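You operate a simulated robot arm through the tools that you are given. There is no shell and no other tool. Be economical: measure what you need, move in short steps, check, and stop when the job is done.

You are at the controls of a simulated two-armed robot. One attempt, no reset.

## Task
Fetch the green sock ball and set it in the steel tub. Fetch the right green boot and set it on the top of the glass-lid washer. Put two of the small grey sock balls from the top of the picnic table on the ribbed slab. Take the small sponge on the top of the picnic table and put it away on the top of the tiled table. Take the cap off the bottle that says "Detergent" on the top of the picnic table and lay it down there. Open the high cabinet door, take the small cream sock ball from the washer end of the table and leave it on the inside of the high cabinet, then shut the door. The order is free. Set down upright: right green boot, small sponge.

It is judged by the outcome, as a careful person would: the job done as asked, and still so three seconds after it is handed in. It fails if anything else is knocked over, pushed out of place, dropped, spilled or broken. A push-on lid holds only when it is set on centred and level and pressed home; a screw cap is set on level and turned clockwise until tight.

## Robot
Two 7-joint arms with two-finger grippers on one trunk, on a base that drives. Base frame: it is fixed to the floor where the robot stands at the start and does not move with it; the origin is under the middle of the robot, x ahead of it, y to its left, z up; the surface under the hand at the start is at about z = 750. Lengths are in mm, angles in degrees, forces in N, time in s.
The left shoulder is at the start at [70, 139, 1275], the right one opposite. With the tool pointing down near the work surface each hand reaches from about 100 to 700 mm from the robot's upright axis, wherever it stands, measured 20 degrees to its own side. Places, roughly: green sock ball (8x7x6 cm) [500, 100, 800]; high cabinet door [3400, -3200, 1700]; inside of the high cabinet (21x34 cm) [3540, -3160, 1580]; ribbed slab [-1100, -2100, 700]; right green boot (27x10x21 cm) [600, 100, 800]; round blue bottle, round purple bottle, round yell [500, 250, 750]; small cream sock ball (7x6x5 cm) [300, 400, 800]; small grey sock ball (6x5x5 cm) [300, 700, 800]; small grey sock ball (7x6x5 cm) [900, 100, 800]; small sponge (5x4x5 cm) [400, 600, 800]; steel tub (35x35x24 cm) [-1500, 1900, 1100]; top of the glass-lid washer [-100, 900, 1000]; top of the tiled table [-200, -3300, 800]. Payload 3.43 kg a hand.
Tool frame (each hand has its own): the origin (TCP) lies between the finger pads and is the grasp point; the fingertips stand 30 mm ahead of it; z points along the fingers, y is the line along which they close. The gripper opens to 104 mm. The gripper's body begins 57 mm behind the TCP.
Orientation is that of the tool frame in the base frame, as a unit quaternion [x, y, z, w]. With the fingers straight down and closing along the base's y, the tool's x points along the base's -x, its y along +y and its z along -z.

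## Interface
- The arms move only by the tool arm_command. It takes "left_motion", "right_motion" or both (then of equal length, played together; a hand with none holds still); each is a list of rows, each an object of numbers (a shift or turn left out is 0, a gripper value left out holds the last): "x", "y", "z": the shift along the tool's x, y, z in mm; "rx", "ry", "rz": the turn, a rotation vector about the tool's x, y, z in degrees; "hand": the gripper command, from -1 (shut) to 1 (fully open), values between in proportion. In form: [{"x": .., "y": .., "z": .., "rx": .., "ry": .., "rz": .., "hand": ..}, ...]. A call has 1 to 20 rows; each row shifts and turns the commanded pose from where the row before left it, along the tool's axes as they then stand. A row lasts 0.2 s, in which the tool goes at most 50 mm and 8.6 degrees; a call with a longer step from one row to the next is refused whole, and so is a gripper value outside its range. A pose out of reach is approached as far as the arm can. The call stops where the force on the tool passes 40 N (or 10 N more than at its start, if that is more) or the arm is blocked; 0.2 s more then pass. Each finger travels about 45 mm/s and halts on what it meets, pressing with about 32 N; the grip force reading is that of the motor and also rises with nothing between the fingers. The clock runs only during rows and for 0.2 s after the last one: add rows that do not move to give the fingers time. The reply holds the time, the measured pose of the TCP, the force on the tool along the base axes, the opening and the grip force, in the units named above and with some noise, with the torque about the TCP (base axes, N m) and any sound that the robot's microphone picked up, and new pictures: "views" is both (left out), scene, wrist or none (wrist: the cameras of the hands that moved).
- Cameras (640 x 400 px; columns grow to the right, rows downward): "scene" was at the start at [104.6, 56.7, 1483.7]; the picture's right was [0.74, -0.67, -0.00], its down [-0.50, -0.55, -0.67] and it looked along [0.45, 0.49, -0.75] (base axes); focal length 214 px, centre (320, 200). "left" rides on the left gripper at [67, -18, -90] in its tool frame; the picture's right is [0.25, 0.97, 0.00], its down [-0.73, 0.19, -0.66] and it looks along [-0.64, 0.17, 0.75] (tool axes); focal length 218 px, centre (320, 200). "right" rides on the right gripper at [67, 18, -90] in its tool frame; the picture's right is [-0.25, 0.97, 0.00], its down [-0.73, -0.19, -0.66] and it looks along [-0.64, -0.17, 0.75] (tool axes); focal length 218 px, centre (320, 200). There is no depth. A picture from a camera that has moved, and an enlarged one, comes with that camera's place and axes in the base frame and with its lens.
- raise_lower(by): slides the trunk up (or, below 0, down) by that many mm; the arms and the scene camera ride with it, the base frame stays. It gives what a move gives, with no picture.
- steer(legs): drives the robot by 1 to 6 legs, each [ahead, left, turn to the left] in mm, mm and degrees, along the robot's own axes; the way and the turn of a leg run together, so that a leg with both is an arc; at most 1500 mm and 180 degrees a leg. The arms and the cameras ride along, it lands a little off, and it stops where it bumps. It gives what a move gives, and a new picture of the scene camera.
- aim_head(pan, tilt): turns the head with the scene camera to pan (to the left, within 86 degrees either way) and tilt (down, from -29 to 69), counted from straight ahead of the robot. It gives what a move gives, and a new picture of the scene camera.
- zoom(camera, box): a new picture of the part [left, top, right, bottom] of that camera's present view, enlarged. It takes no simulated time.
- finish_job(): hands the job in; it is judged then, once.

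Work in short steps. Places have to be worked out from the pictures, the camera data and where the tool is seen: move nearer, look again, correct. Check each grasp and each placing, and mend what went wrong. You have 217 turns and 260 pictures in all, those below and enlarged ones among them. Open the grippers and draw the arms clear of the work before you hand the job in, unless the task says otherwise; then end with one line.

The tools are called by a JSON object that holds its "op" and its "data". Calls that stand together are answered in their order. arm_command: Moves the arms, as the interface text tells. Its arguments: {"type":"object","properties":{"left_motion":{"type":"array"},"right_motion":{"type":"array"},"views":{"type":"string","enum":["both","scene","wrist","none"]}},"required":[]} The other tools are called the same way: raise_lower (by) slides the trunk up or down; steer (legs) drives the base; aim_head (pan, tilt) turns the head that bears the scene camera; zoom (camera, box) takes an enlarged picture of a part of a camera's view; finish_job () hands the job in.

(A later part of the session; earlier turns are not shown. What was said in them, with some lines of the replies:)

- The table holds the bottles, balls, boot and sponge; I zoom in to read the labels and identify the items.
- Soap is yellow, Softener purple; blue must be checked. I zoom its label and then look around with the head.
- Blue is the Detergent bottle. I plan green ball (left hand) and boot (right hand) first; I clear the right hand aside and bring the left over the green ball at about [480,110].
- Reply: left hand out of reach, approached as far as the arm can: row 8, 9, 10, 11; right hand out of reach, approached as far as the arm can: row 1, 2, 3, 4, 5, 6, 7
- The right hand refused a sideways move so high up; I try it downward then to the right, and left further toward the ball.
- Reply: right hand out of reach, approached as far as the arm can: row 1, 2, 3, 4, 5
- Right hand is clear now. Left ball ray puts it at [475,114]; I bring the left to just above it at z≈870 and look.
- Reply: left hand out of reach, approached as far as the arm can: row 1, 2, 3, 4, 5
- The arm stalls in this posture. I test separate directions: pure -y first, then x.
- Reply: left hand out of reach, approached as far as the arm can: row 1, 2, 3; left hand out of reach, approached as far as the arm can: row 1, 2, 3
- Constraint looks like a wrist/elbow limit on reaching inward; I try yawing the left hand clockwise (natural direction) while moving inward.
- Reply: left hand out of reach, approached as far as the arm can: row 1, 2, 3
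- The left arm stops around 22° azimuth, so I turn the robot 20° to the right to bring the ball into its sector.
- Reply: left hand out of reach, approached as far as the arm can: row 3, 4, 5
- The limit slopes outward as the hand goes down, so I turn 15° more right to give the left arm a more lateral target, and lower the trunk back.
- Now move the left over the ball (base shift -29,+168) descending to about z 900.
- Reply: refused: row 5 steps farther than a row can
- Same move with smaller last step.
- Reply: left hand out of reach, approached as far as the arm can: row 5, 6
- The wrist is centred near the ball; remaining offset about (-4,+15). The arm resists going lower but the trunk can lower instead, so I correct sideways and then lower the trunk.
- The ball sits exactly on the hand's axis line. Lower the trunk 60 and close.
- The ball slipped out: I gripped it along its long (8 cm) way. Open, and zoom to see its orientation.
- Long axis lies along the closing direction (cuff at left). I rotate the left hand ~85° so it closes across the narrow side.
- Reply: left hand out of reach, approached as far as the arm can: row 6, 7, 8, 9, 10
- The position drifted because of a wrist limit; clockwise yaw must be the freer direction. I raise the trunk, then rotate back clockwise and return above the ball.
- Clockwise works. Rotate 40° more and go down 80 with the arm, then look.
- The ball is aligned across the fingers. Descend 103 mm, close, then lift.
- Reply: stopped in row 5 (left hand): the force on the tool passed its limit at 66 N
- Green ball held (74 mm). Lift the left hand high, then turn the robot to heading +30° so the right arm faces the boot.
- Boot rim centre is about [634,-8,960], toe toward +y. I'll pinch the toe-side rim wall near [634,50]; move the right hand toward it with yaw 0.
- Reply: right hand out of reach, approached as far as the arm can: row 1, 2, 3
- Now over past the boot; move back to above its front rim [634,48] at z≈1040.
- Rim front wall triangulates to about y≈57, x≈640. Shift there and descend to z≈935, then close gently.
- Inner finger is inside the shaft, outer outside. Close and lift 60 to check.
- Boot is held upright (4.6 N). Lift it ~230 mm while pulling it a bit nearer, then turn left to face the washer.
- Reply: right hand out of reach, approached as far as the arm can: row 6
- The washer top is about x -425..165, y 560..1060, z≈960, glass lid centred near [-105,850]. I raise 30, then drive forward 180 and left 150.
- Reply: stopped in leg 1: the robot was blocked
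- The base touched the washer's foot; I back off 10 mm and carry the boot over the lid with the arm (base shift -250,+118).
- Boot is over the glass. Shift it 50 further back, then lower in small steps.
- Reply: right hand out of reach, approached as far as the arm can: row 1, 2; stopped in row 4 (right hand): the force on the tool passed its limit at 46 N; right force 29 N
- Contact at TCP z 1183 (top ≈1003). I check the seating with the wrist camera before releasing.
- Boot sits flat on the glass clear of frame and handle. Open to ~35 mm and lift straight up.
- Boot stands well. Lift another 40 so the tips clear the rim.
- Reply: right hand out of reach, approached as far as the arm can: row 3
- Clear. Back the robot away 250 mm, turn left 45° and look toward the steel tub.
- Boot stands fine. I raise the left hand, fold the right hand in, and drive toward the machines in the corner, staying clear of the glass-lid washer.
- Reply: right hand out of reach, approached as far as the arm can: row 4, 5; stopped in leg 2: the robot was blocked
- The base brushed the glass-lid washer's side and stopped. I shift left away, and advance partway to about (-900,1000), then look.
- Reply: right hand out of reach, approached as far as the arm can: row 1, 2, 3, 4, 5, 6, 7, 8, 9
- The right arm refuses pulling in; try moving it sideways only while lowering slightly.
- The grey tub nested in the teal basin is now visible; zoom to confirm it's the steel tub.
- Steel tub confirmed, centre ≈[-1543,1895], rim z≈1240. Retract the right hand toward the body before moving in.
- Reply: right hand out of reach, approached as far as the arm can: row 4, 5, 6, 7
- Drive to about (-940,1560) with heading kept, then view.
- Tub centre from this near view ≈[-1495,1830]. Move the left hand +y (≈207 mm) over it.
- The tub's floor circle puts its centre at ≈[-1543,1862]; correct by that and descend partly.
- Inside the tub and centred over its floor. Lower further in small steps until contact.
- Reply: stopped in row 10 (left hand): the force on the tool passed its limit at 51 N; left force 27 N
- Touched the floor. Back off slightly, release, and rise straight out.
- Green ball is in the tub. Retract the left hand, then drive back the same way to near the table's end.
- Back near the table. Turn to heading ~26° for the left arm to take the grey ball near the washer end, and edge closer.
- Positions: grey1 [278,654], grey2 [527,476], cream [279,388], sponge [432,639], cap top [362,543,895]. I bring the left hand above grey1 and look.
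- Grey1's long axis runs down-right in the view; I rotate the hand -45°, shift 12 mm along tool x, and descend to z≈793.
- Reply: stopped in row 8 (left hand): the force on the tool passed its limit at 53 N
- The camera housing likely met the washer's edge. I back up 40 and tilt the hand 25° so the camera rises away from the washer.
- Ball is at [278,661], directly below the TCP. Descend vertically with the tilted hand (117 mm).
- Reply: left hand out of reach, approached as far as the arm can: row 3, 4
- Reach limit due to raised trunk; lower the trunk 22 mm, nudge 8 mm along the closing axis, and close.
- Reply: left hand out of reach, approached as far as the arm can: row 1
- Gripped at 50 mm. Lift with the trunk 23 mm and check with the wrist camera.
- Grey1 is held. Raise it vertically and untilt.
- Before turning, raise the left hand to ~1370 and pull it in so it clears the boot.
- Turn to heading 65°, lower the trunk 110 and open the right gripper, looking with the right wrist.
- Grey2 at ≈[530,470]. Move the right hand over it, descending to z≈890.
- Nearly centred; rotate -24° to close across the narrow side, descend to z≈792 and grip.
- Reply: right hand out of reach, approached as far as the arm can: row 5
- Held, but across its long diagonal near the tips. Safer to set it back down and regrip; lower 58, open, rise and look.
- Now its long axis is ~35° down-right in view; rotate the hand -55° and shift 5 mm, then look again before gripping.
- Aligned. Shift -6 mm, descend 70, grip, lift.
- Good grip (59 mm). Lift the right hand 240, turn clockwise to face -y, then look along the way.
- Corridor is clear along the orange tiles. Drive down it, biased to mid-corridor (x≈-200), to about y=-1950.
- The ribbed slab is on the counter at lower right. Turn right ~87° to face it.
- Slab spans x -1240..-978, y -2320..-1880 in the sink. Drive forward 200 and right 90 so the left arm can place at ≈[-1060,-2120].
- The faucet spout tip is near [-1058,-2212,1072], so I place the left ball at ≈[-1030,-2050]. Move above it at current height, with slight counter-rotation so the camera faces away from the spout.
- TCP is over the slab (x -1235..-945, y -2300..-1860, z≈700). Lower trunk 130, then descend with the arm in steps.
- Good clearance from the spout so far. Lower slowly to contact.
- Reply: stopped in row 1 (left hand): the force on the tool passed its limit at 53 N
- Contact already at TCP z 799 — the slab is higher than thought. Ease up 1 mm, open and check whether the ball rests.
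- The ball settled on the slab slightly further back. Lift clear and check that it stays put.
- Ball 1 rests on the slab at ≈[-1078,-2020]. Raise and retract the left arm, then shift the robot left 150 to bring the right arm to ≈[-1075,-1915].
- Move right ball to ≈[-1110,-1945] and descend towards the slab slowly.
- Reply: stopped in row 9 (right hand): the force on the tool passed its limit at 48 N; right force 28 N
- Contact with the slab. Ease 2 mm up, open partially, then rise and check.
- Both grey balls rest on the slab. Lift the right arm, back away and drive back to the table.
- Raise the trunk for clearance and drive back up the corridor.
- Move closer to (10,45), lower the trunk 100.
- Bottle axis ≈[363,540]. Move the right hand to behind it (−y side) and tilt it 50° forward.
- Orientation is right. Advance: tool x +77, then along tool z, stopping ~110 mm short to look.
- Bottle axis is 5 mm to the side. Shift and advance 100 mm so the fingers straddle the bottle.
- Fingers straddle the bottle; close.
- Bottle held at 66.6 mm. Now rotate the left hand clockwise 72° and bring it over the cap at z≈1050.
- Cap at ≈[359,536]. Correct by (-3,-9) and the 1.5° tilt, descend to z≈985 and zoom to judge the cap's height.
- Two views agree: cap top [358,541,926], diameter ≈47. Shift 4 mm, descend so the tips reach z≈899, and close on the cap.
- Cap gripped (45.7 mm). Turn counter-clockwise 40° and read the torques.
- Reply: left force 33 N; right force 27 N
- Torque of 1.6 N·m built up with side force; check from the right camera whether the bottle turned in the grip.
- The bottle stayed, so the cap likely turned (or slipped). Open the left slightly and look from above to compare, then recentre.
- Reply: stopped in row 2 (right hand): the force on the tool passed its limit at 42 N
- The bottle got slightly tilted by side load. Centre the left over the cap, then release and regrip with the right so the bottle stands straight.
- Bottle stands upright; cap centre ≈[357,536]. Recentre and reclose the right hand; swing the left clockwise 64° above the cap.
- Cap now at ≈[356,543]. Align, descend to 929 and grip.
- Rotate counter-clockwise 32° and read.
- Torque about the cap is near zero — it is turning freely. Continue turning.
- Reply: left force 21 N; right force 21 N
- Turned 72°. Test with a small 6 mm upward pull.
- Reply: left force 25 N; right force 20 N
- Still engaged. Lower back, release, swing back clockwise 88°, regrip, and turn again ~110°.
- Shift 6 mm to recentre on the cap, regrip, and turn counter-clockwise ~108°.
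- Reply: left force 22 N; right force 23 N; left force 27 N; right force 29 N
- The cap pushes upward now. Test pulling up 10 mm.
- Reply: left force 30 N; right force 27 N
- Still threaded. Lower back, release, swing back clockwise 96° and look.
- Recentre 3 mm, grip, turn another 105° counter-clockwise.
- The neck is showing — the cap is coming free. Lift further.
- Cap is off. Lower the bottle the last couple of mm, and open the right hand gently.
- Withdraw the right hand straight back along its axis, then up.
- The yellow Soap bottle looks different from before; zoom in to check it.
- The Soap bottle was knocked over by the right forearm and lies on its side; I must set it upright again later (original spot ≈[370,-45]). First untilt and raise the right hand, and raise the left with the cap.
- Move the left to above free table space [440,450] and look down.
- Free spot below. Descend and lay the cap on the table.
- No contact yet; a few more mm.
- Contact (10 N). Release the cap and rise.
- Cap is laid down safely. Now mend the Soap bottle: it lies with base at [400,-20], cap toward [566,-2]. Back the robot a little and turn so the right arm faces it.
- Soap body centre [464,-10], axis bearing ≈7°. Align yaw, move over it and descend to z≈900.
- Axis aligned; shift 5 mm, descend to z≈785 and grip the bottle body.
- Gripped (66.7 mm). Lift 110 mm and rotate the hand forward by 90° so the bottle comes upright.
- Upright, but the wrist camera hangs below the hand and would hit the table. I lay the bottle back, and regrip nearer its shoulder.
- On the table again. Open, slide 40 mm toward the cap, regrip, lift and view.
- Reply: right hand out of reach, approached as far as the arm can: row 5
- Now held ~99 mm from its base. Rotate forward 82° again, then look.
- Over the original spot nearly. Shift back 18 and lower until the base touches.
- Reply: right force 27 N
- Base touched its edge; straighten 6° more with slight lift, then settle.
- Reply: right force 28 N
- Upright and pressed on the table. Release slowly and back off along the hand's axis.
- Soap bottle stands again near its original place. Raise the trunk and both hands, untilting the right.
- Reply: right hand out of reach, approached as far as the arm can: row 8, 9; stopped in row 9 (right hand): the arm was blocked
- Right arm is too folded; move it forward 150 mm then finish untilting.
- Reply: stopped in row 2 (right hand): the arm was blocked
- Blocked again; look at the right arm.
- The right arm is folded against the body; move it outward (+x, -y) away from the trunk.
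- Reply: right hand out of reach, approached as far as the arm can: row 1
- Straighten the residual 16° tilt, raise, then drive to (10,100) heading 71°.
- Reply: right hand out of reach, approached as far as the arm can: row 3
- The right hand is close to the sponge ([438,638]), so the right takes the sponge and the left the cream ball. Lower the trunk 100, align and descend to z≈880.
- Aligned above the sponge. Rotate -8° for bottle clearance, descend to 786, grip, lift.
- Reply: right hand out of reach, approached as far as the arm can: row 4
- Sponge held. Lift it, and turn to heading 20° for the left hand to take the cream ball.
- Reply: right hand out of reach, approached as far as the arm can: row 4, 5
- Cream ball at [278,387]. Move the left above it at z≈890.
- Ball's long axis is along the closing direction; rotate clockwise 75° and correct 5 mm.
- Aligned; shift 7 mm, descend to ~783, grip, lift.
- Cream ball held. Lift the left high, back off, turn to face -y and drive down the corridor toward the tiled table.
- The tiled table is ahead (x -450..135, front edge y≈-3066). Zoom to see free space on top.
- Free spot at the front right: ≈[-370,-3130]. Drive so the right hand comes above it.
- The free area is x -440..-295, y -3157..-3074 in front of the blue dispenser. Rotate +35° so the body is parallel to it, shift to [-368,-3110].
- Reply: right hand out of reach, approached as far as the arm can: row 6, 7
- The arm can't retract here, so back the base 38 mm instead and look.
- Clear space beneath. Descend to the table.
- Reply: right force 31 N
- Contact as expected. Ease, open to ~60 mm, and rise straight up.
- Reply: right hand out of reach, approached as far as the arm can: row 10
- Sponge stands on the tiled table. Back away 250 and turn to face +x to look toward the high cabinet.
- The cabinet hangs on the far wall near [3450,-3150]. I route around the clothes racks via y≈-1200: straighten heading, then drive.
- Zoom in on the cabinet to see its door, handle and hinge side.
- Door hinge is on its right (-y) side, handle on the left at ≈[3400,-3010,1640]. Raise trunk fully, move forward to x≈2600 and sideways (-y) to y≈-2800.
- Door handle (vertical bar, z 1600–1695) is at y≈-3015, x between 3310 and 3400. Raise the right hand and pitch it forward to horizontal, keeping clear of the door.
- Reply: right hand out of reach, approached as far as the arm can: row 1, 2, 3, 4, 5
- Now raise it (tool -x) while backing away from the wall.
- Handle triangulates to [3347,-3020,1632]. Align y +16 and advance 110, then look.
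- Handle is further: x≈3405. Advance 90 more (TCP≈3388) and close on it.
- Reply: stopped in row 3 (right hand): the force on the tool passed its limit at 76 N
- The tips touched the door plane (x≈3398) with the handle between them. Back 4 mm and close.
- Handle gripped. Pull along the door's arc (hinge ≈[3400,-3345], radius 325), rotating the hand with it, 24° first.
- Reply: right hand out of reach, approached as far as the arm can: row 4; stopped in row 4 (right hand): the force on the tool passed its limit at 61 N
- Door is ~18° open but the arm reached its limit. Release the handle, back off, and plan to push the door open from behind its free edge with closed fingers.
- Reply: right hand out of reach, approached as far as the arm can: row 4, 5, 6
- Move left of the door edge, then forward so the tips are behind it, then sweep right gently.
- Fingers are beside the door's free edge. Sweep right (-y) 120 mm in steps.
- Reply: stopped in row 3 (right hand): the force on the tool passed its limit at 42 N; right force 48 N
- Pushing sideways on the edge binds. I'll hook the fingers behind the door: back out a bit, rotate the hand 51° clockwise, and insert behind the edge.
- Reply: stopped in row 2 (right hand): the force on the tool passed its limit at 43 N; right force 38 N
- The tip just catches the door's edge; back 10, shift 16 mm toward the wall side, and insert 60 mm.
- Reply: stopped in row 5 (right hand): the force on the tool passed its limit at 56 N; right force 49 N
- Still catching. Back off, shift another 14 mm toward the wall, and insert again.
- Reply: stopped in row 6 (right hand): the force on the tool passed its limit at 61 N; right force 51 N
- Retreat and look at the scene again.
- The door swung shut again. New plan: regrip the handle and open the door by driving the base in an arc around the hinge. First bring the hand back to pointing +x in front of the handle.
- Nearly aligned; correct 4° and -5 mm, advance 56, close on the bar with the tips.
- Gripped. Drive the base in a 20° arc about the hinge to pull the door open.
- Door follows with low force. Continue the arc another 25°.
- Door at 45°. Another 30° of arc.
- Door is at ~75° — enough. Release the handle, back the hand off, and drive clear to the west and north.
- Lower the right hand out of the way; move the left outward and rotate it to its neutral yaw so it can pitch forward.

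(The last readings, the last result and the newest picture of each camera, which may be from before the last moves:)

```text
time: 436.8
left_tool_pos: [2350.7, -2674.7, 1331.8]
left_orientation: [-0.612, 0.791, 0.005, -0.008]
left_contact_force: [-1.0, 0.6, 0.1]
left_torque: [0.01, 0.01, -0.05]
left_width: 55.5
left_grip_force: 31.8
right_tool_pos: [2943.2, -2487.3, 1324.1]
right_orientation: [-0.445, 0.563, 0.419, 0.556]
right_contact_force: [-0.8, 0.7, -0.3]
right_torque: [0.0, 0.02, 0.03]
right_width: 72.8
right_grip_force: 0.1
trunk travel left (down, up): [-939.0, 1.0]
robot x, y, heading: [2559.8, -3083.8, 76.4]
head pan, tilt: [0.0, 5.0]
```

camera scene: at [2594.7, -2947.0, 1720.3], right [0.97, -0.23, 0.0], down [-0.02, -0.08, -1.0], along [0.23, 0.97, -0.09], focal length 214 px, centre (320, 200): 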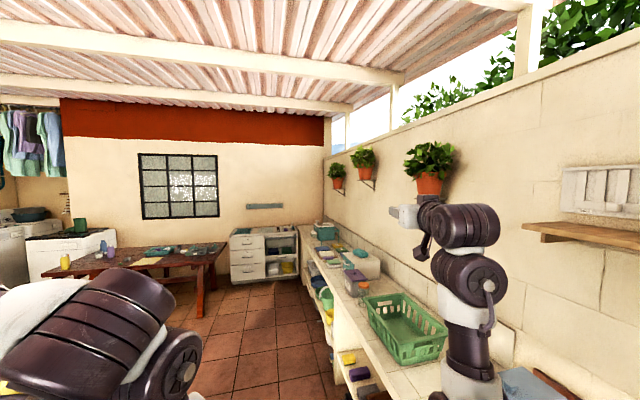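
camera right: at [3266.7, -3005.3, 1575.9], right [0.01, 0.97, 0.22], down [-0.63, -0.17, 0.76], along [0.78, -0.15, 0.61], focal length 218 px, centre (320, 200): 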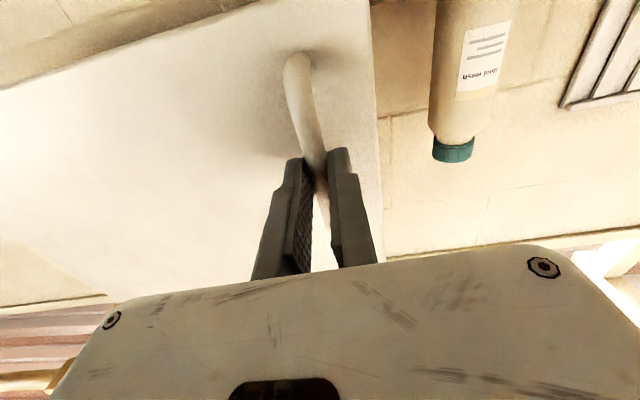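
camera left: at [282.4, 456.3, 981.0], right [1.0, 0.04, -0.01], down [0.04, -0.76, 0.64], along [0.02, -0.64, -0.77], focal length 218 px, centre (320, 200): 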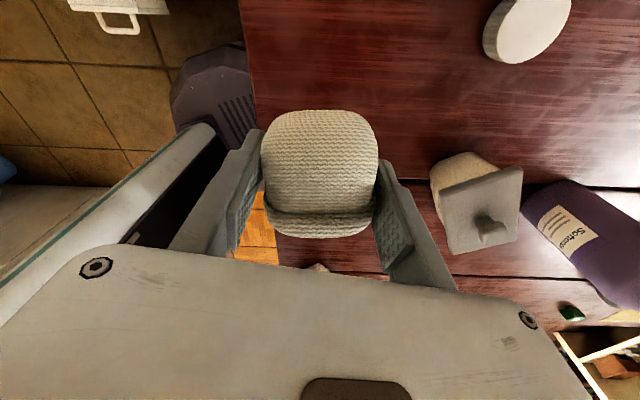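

Left is at neutral yaw. Pitch it forward 51° and raise it to z≈1620.

{"op": "arm_command", "data": {"left_motion": [{"ry": -8.5}, {"ry": -8.5}, {"ry": -8.5}, {"ry": -8.5}, {"ry": -8.5}, {"ry": -8.5}, {"z": -22, "x": -34}, {"z": -22, "x": -34}, {"z": -22, "x": -34}, {"z": -22, "x": -34}, {"z": -22, "x": -34}, {"z": -22, "x": -34}, {"z": -22, "x": -34}, {"z": -15, "x": -22}], "views": "none"}}

```text
time: 439.8
left_tool_pos: [2371.9, -2520.4, 1690.5]
left_orientation: [-0.551, 0.741, 0.241, 0.3]
left_contact_force: [0.9, -0.2, -1.2]
left_torque: [0.03, 0.01, 0.01]
left_width: 55.6
left_grip_force: 31.9
left hand out of reach, approached as far as the arm can: row 2, 3, 4, 5, 6
right_tool_pos: [2944.1, -2488.8, 1325.2]
right_orientation: [-0.444, 0.564, 0.419, 0.556]
right_contact_force: [-0.8, 0.3, -0.3]
right_torque: [-0.04, -0.02, 0.03]
right_width: 72.8
right_grip_force: 0.1
trunk travel left (down, up): [-939.0, 1.0]
robot x, y, heading: [2560.9, -3082.0, 76.7]
head pan, tilt: [0.0, 5.0]
```

Left is at good height. Bring it inward and forward, and pull the right hand back and down.

{"op": "arm_command", "data": {"left_motion": [{"z": 15, "x": -15, "y": -30}, {"z": 15, "x": -15, "y": -30}, {"z": 15, "x": -15, "y": -30}, {"z": 15, "x": -15, "y": -30}, {"z": 15, "x": -15, "y": -30}], "right_motion": [{"z": -30, "x": 30}, {"z": -30, "x": 30}, {"z": -30, "x": 30}, {"z": -30, "x": 30}, {"z": -30, "x": 30}], "views": "none"}}

```text
time: 440.9
left_tool_pos: [2546.3, -2461.3, 1684.9]
left_orientation: [-0.55, 0.741, 0.241, 0.299]
left_contact_force: [0.5, 0.3, 0.0]
left_torque: [-0.01, 0.02, 0.02]
left_width: 55.5
left_grip_force: 31.6
right_tool_pos: [2910.6, -2640.5, 1178.8]
right_orientation: [-0.444, 0.563, 0.421, 0.556]
right_contact_force: [0.6, -1.3, -0.2]
right_torque: [0.01, 0.01, 0.03]
right_width: 72.6
right_grip_force: 0.0
trunk travel left (down, up): [-939.0, 1.0]
robot x, y, heading: [2562.5, -3083.6, 76.9]
head pan, tilt: [0.0, 5.0]
```

Turn right 97° to face the open cabinet.

{"op": "steer", "data": {"legs": [[0, 0, -92]]}}

```text
time: 445.3
left_tool_pos: [3183.6, -3092.3, 1684.3]
left_orientation: [0.156, 0.91, -0.052, 0.38]
left_contact_force: [0.6, 0.4, -0.3]
left_torque: [0.04, 0.02, 0.0]
left_width: 55.3
left_grip_force: 31.6
right_tool_pos: [2989.3, -3448.0, 1180.2]
right_orientation: [0.1, 0.711, -0.113, 0.687]
right_contact_force: [0.7, -0.3, -0.1]
right_torque: [0.01, 0.01, -0.01]
right_width: 72.9
right_grip_force: 0.1
trunk travel left (down, up): [-939.0, 1.0]
robot x, y, heading: [2563.1, -3084.2, -15.8]
head pan, tilt: [0.0, 5.0]
camera scene: at [2699.5, -3122.3, 1720.1], right [-0.27, -0.96, 0.0], down [-0.08, 0.02, -1.0], along [0.96, -0.27, -0.09], focal length 214 px, centre (320, 200)
```

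scene: 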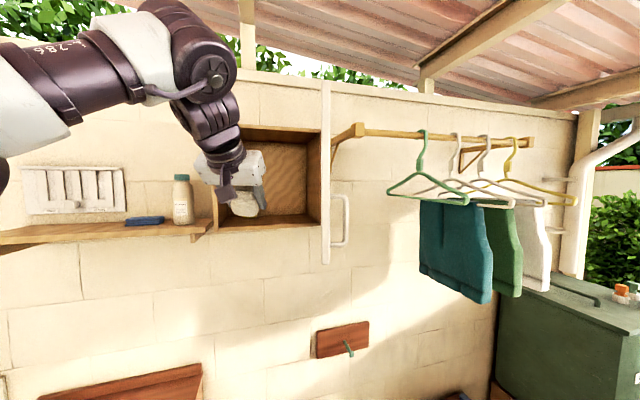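

The cabinet is open (floor z≈1575, y -3327..-3001) and the ball faces it. Drive forward 170, left 25.

{"op": "steer", "data": {"legs": [[170, 25, 0]]}}

```text
time: 446.7
left_tool_pos: [3347.4, -3113.9, 1687.6]
left_orientation: [0.157, 0.909, -0.051, 0.383]
left_contact_force: [-0.2, -0.1, 0.7]
left_torque: [0.01, -0.01, -0.01]
left_width: 55.4
left_grip_force: 31.6
right_tool_pos: [3152.1, -3471.1, 1181.5]
right_orientation: [0.101, 0.709, -0.113, 0.689]
right_contact_force: [-0.1, 0.5, -0.3]
right_torque: [0.02, 0.04, -0.08]
right_width: 72.6
right_grip_force: 0.0
trunk travel left (down, up): [-939.0, 1.0]
robot x, y, heading: [2729.7, -3103.5, -15.9]
head pan, tilt: [0.0, 5.0]
camera scene: at [2862.2, -3144.5, 1720.6], right [-0.27, -0.96, 0.0], down [-0.08, 0.02, -1.0], along [0.96, -0.27, -0.08], focal length 214 px, centre (320, 200)
```

scene: 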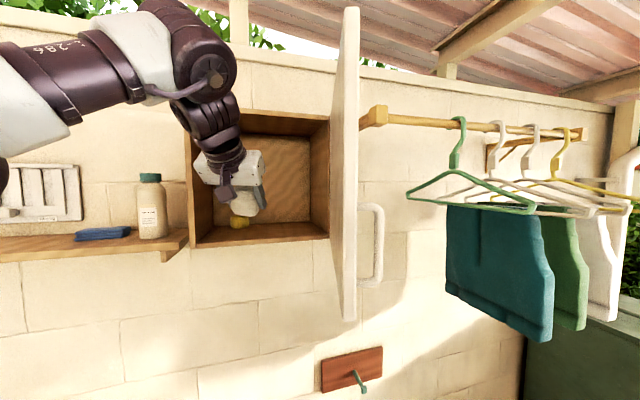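

There is already a yellow sock on the cabinet's left; I place ours to the right at ≈[3478,-3205]. Move the left hand in.

{"op": "arm_command", "data": {"left_motion": [{"x": -24, "y": -11, "z": 29.5}, {"x": -24, "y": -11, "z": 29.5}, {"x": -24, "y": -11, "z": 29.5}, {"x": -24, "y": -11, "z": 29.5}], "views": "both"}}

```text
time: 447.7
left_tool_pos: [3440.1, -3182.9, 1665.1]
left_orientation: [0.157, 0.91, -0.054, 0.381]
left_contact_force: [-0.3, 0.6, 0.3]
left_torque: [0.01, 0.0, 0.02]
left_width: 55.4
left_grip_force: 32.1
left hand out of reach, approached as far as the arm can: row 3, 4
right_tool_pos: [3156.7, -3466.6, 1179.9]
right_orientation: [0.099, 0.711, -0.114, 0.687]
right_contact_force: [0.0, 0.8, 0.2]
right_torque: [0.01, 0.05, -0.06]
right_width: 72.6
right_grip_force: 0.0
trunk travel left (down, up): [-939.0, 1.0]
robot x, y, heading: [2732.3, -3105.4, -15.8]
head pan, tilt: [0.0, 5.0]
camera scene: at [2868.2, -3140.7, 1720.2], right [-0.27, -0.96, 0.0], down [-0.08, 0.02, -1.0], along [0.96, -0.27, -0.09], focal length 214 px, centre (320, 200)
camera left: at [3328.7, -3161.9, 1680.1], right [0.15, 0.98, -0.16], down [0.1, 0.15, 0.98], along [0.98, -0.16, -0.08], focal length 218 px, centre (320, 200)
```

scene: 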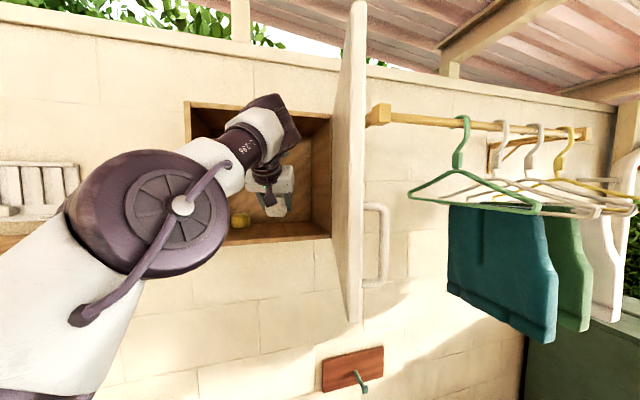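
left: 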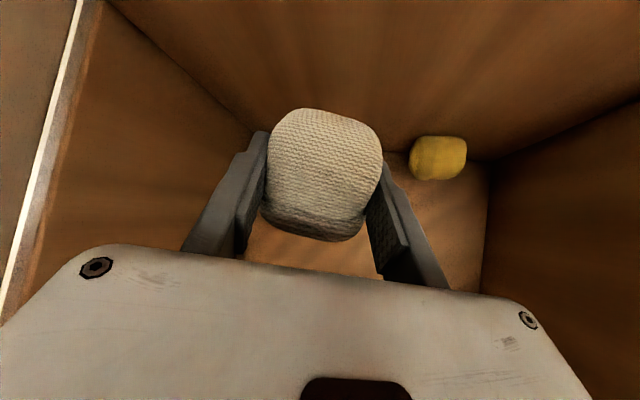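

Lower 30 mm first so the wrist clears the cabinet top, then drive forward 35.

{"op": "arm_command", "data": {"left_motion": [{"x": 10.7, "z": 10.5}, {"x": 10.7, "z": 10.5}], "views": "none"}}

{"op": "steer", "data": {"legs": [[35, 0, 0]]}}

```text
time: 448.3
left_tool_pos: [3442.2, -3183.5, 1636.8]
left_orientation: [0.157, 0.91, -0.053, 0.38]
left_contact_force: [0.3, 0.0, -1.2]
left_torque: [-0.02, 0.02, 0.01]
left_width: 55.4
left_grip_force: 31.6
right_tool_pos: [3156.6, -3470.1, 1180.7]
right_orientation: [0.101, 0.711, -0.115, 0.687]
right_contact_force: [0.9, 0.4, -0.3]
right_torque: [0.01, 0.0, -0.03]
right_width: 72.7
right_grip_force: 0.0
trunk travel left (down, up): [-939.0, 1.0]
robot x, y, heading: [2727.7, -3102.8, -15.9]
head pan, tilt: [0.0, 5.0]
```

```text
time: 449.2
left_tool_pos: [3462.1, -3192.8, 1642.6]
left_orientation: [0.156, 0.908, -0.053, 0.385]
left_contact_force: [-1.2, 0.7, -0.6]
left_torque: [0.02, -0.04, 0.0]
left_width: 55.3
left_grip_force: 32.0
right_tool_pos: [3182.0, -3478.7, 1183.1]
right_orientation: [0.101, 0.708, -0.114, 0.69]
right_contact_force: [-0.3, 0.7, -0.3]
right_torque: [0.01, 0.0, -0.01]
right_width: 72.9
right_grip_force: 0.1
trunk travel left (down, up): [-939.0, 1.0]
robot x, y, heading: [2760.7, -3113.5, -16.1]
head pan, tilt: [0.0, 5.0]
camera scene: at [2888.8, -3151.1, 1721.3], right [-0.27, -0.96, 0.0], down [-0.08, 0.02, -1.0], along [0.96, -0.27, -0.08], focal length 214 px, centre (320, 200)
```

scene: 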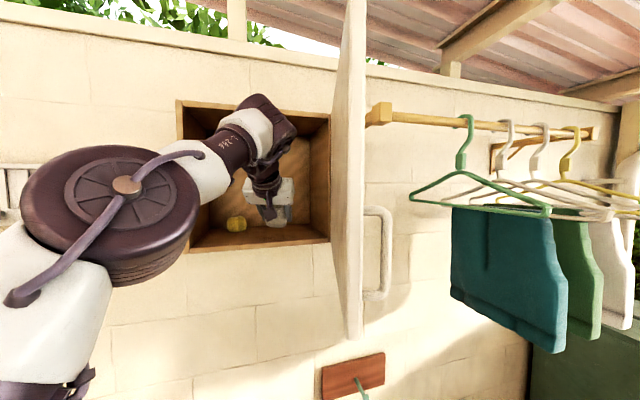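

Now lower in small steps until the ball touches the cabinet floor.

{"op": "arm_command", "data": {"left_motion": [{"x": 5, "z": 5}, {"x": 4, "z": 4}, {"x": 4, "z": 4}, {"x": 4, "z": 4}, {"x": 4, "z": 4}, {"x": 4, "z": 4}, {"x": 4, "z": 4}], "views": "wrist"}}

```text
time: 450.5
left_tool_pos: [3470.8, -3194.6, 1617.1]
left_orientation: [0.154, 0.905, -0.056, 0.393]
left_contact_force: [-3.5, 1.1, 9.1]
left_torque: [-0.1, 0.08, -0.04]
left_width: 55.4
left_grip_force: 32.2
right_tool_pos: [3185.3, -3478.8, 1179.7]
right_orientation: [0.099, 0.71, -0.112, 0.688]
right_contact_force: [-0.3, -0.8, 0.5]
right_torque: [-0.01, 0.03, -0.01]
right_width: 72.6
right_grip_force: 0.1
trunk travel left (down, up): [-939.0, 1.0]
robot x, y, heading: [2762.8, -3110.8, -15.9]
head pan, tilt: [0.0, 5.0]
stopped in row 6 (left hand): the force on the tool passed its limit at 45 N (the readings are from after the stop); the commanded pose is now the measured one
camera left: at [3358.5, -3174.1, 1628.1], right [0.15, 0.97, -0.16], down [0.07, 0.15, 0.99], along [0.99, -0.16, -0.05], focal length 218 px, centre (320, 200)
```

left: 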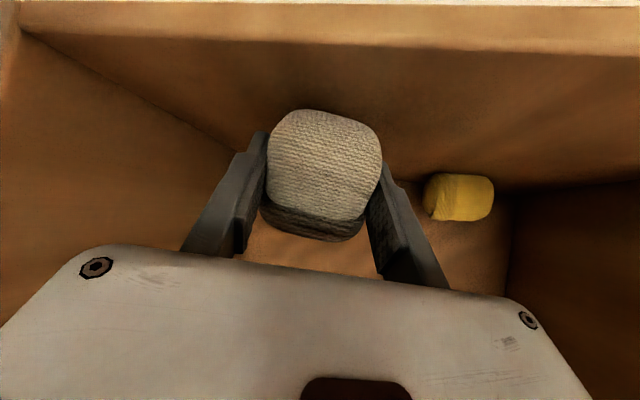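

Ball touches the floor well inside. Open, withdraw a little along the hand's axis, then back the base out.

{"op": "arm_command", "data": {"left_motion": [{"x": -1, "z": -1}, {"hand": 0.3}, {"hand": 0.5}, {"hand": 0.7}, {"hand": 0.7}, {"z": -20}, {"z": -20}], "views": "wrist"}}

```text
time: 452.1
left_tool_pos: [3441.7, -3184.6, 1643.1]
left_orientation: [0.153, 0.906, -0.054, 0.391]
left_contact_force: [-0.4, -0.7, 0.4]
left_torque: [0.02, -0.02, 0.02]
left_width: 88.2
left_grip_force: 0.0
right_tool_pos: [3186.8, -3481.3, 1180.7]
right_orientation: [0.102, 0.71, -0.115, 0.687]
right_contact_force: [0.0, 0.4, 0.7]
right_torque: [-0.02, 0.03, -0.01]
right_width: 72.9
right_grip_force: 0.0
trunk travel left (down, up): [-939.0, 1.0]
robot x, y, heading: [2761.4, -3115.0, -15.9]
head pan, tilt: [0.0, 5.0]
camera left: at [3330.8, -3165.4, 1656.2], right [0.15, 0.98, -0.16], down [0.08, 0.15, 0.99], along [0.99, -0.16, -0.05], focal length 218 px, centre (320, 200)
```

left: 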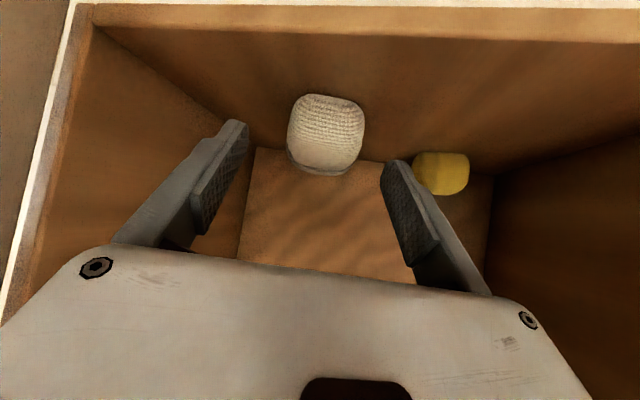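

The cream ball rests inside. Back the base out, then raise the right hand (pointing forward) to z≈1745 and retract the left arm.

{"op": "steer", "data": {"legs": [[-330, 0, 0], [0, 0, 16]]}}

{"op": "arm_command", "data": {"left_motion": [{"z": -17, "x": 17, "y": 15}, {"z": -17, "x": 17, "y": 15}, {"z": -17, "x": 17, "y": 15}, {"z": -17, "x": 17, "y": 15}, {"z": -17, "x": 17, "y": 15}, {"z": -17, "x": 17, "y": 15}, {"z": -17, "x": 17, "y": 15}, {"z": -17, "x": 17, "y": 15}, {}, {}, {}, {}, {}, {}, {}], "right_motion": [{"x": -40, "hand": -1}, {"x": -40}, {"x": -40}, {"x": -40}, {"x": -40}, {"x": -40}, {"x": -40}, {"x": -40}, {"x": -40}, {"x": -40}, {"x": -40}, {"x": -40}, {"x": -40}, {"x": -35}, {}], "views": "scene"}}

```text
time: 455.2
left_tool_pos: [3122.1, -2907.3, 1643.2]
left_orientation: [0.028, 0.918, 0.001, 0.395]
left_contact_force: [0.1, -1.3, 0.1]
left_torque: [0.0, 0.01, 0.03]
left_width: 88.5
left_grip_force: 0.0
right_tool_pos: [2956.6, -3260.7, 1178.9]
right_orientation: [0.002, 0.718, -0.018, 0.696]
right_contact_force: [0.8, -0.1, -0.6]
right_torque: [-0.01, 0.03, 0.01]
right_width: 72.7
right_grip_force: 0.1
trunk travel left (down, up): [-939.0, 1.0]
robot x, y, heading: [2448.2, -3025.4, 0.4]
head pan, tilt: [0.0, 5.0]
camera scene: at [2589.2, -3026.4, 1720.2], right [0.0, -1.0, 0.0], down [-0.09, 0.0, -1.0], along [1.0, 0.0, -0.09], focal length 214 px, centre (320, 200)
```

scene: 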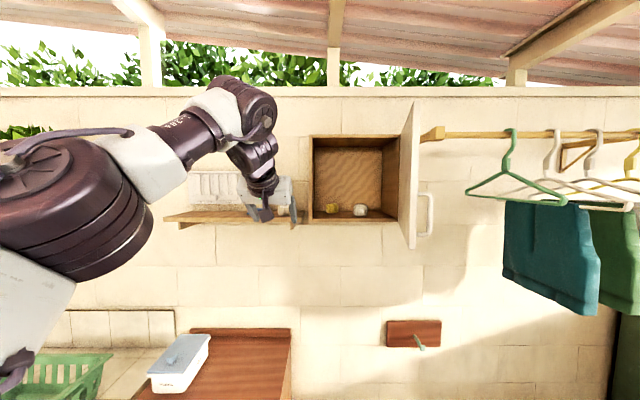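

```text
time: 458.4
left_tool_pos: [2936.8, -2775.0, 1639.5]
left_orientation: [0.028, 0.919, 0.0, 0.394]
left_contact_force: [0.4, -0.2, -0.4]
left_torque: [0.02, -0.01, 0.0]
left_width: 88.7
left_grip_force: 0.0
right_tool_pos: [2990.6, -3248.0, 1731.3]
right_orientation: [0.001, 0.718, -0.017, 0.696]
right_contact_force: [0.5, 0.8, 0.2]
right_torque: [0.01, -0.02, 0.04]
right_width: 0.0
right_grip_force: 32.9
right hand out of reach, approached as far as the arm can: row 5, 6
trunk travel left (down, up): [-939.0, 1.0]
robot x, y, heading: [2448.5, -3027.9, -0.2]
head pan, tilt: [0.0, 5.0]
camera scene: at [2589.5, -3024.6, 1720.2], right [0.0, -1.0, 0.0], down [-0.09, 0.0, -1.0], along [1.0, 0.0, -0.09], focal length 214 px, centre (320, 200)
```

scene: 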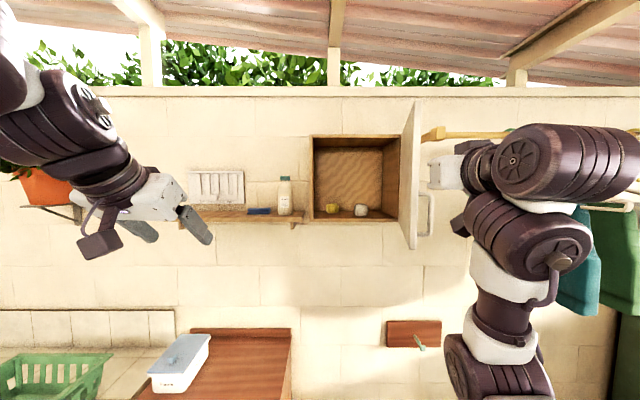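

The open door is edge-on just left of the right hand. Move to its outer side and push it closed with base motion.

{"op": "steer", "data": {"legs": [[0, -100, 0], [180, 0, 0], [50, 150, 0]]}}

```text
time: 461.7
left_tool_pos: [3164.2, -2732.6, 1641.6]
left_orientation: [0.029, 0.919, 0.001, 0.394]
left_contact_force: [-0.3, 0.1, 0.1]
left_torque: [0.06, 0.0, 0.03]
left_width: 88.4
left_grip_force: 0.0
right_tool_pos: [3217.2, -3205.3, 1730.6]
right_orientation: [0.003, 0.718, -0.018, 0.696]
right_contact_force: [-0.5, 1.0, 0.7]
right_torque: [-0.03, 0.0, 0.03]
right_width: 0.0
right_grip_force: 31.7
trunk travel left (down, up): [-939.0, 1.0]
robot x, y, heading: [2674.9, -2974.7, 0.0]
head pan, tilt: [0.0, 5.0]
camera scene: at [2816.2, -2981.6, 1720.3], right [0.0, -1.0, 0.0], down [-0.09, 0.0, -1.0], along [1.0, 0.0, -0.09], focal length 214 px, centre (320, 200)
```

scene: 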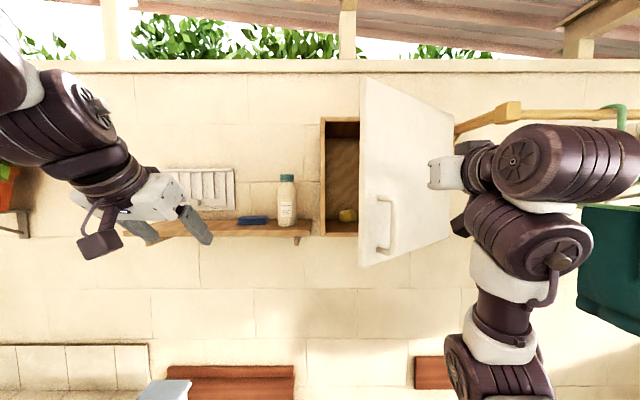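

Door swung to ~40°. Continue pushing forward-left, then straight in.

{"op": "steer", "data": {"legs": [[80, 65, 0], [75, 5, 0]]}}

```text
time: 463.6
left_tool_pos: [3323.5, -2658.4, 1637.7]
left_orientation: [0.028, 0.919, -0.001, 0.393]
left_contact_force: [-0.2, 0.6, 0.0]
left_torque: [0.0, 0.0, -0.02]
left_width: 88.4
left_grip_force: 0.0
right_tool_pos: [3369.8, -3133.8, 1731.4]
right_orientation: [0.003, 0.716, -0.017, 0.698]
right_contact_force: [-0.2, 0.1, -0.2]
right_torque: [-0.02, 0.01, 0.0]
right_width: 0.3
right_grip_force: 35.0
trunk travel left (down, up): [-939.0, 1.0]
robot x, y, heading: [2829.6, -2907.1, 0.1]
head pan, tilt: [0.0, 5.0]
stopped in leg 2: the force on the tool passed its limit at 109 N (the readings are from after the stop); the commanded pose is now the measured one
camera scene: at [2975.2, -2907.7, 1719.9], right [0.0, -1.0, 0.0], down [-0.09, 0.0, -1.0], along [1.0, 0.0, -0.09], focal length 214 px, centre (320, 200)
```

scene: 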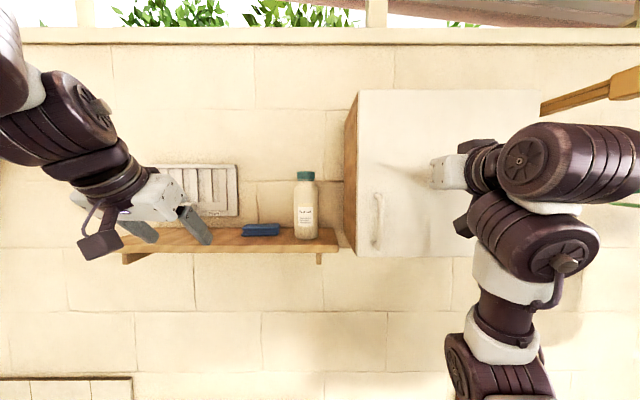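

The push met firm resistance at the closed plane. Zoom to check the door is flush.

{"op": "zoom", "data": {"camera": "scene", "box": [330, 80, 450, 270]}}

```text
2.11 times, centred on (390, 175) of scene
camera zoom: at [2975.2, -2907.7, 1719.9], right [0.0, -1.0, 0.0], down [-0.09, 0.0, -1.0], along [1.0, 0.0, -0.09], focal length 452 px, centre (173, 253)
```

zoom: 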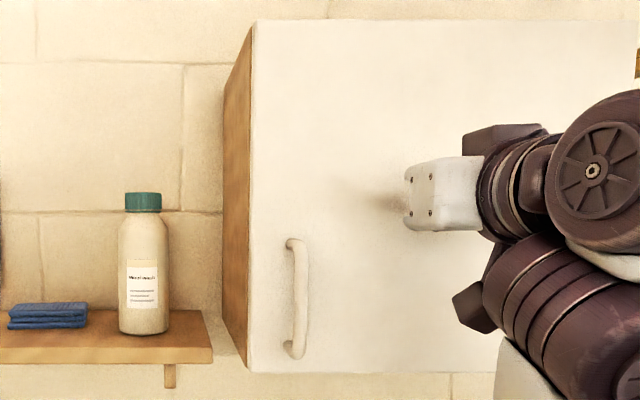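

The door is shut flush. Back away and open the right gripper, clear of everything.

{"op": "steer", "data": {"legs": [[-350, 0, 0]]}}

{"op": "arm_command", "data": {"right_motion": [{"hand": 1}, {"hand": 1}, {"hand": 1}, {"hand": 1}, {"hand": 1}, {"hand": 1}], "left_motion": [{"hand": 1}, {"hand": 1}, {"hand": 1}, {"hand": 1}, {"hand": 1}, {"hand": 1}], "views": "scene"}}

```text
time: 465.9
left_tool_pos: [2978.9, -2656.3, 1637.6]
left_orientation: [0.029, 0.92, -0.001, 0.391]
left_contact_force: [1.1, -0.4, 0.1]
left_torque: [0.0, 0.03, 0.0]
left_width: 88.5
left_grip_force: 0.0
right_tool_pos: [3025.8, -3132.0, 1729.6]
right_orientation: [0.003, 0.717, -0.018, 0.697]
right_contact_force: [1.3, -0.2, 0.1]
right_torque: [-0.01, 0.01, 0.03]
right_width: 0.2
right_grip_force: 34.7
trunk travel left (down, up): [-939.0, 1.0]
robot x, y, heading: [2479.3, -2905.9, -0.4]
head pan, tilt: [0.0, 5.0]
camera scene: at [2630.1, -2906.5, 1719.6], right [0.0, -1.0, 0.0], down [-0.09, 0.0, -1.0], along [1.0, 0.0, -0.09], focal length 214 px, centre (320, 200)
```

scene: 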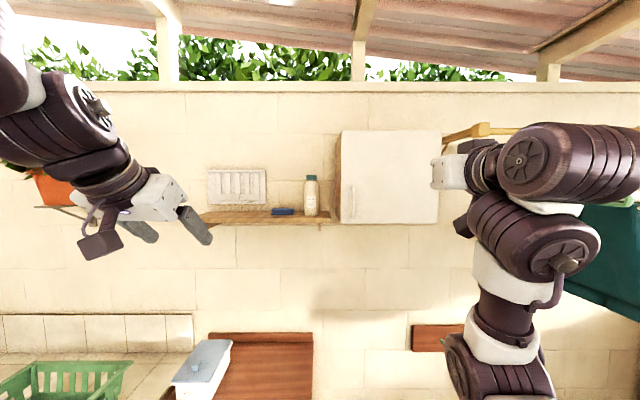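

```text
time: 467.3
left_tool_pos: [2974.5, -2658.3, 1638.5]
left_orientation: [0.028, 0.919, 0.0, 0.393]
left_contact_force: [-0.3, 0.1, -0.1]
left_torque: [-0.02, 0.0, 0.0]
left_width: 104.0
left_grip_force: 0.0
right_tool_pos: [3021.6, -3133.3, 1731.2]
right_orientation: [0.003, 0.716, -0.017, 0.698]
right_contact_force: [0.1, 0.1, -0.2]
right_torque: [0.0, 0.0, 0.01]
right_width: 104.0
right_grip_force: 0.1
trunk travel left (down, up): [-939.0, 1.0]
robot x, y, heading: [2483.5, -2904.9, 0.1]
head pan, tilt: [0.0, 5.0]
camera scene: at [2626.2, -2906.6, 1720.0], right [0.0, -1.0, 0.0], down [-0.09, 0.0, -1.0], along [1.0, 0.0, -0.09], focal length 214 px, centre (320, 200)
```

scene: 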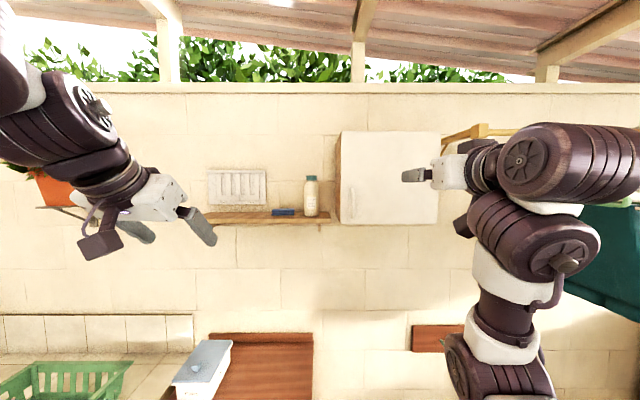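

All items are placed, the door stays shut, and both arms are clear and open. I hand the job in.

{"op": "finish_job", "data": {}}

```text
The job is handed in.
```

All six tasks are done and handed in; along the way I knocked over the Soap bottle and stood it back up within about a centimetre of its original spot.
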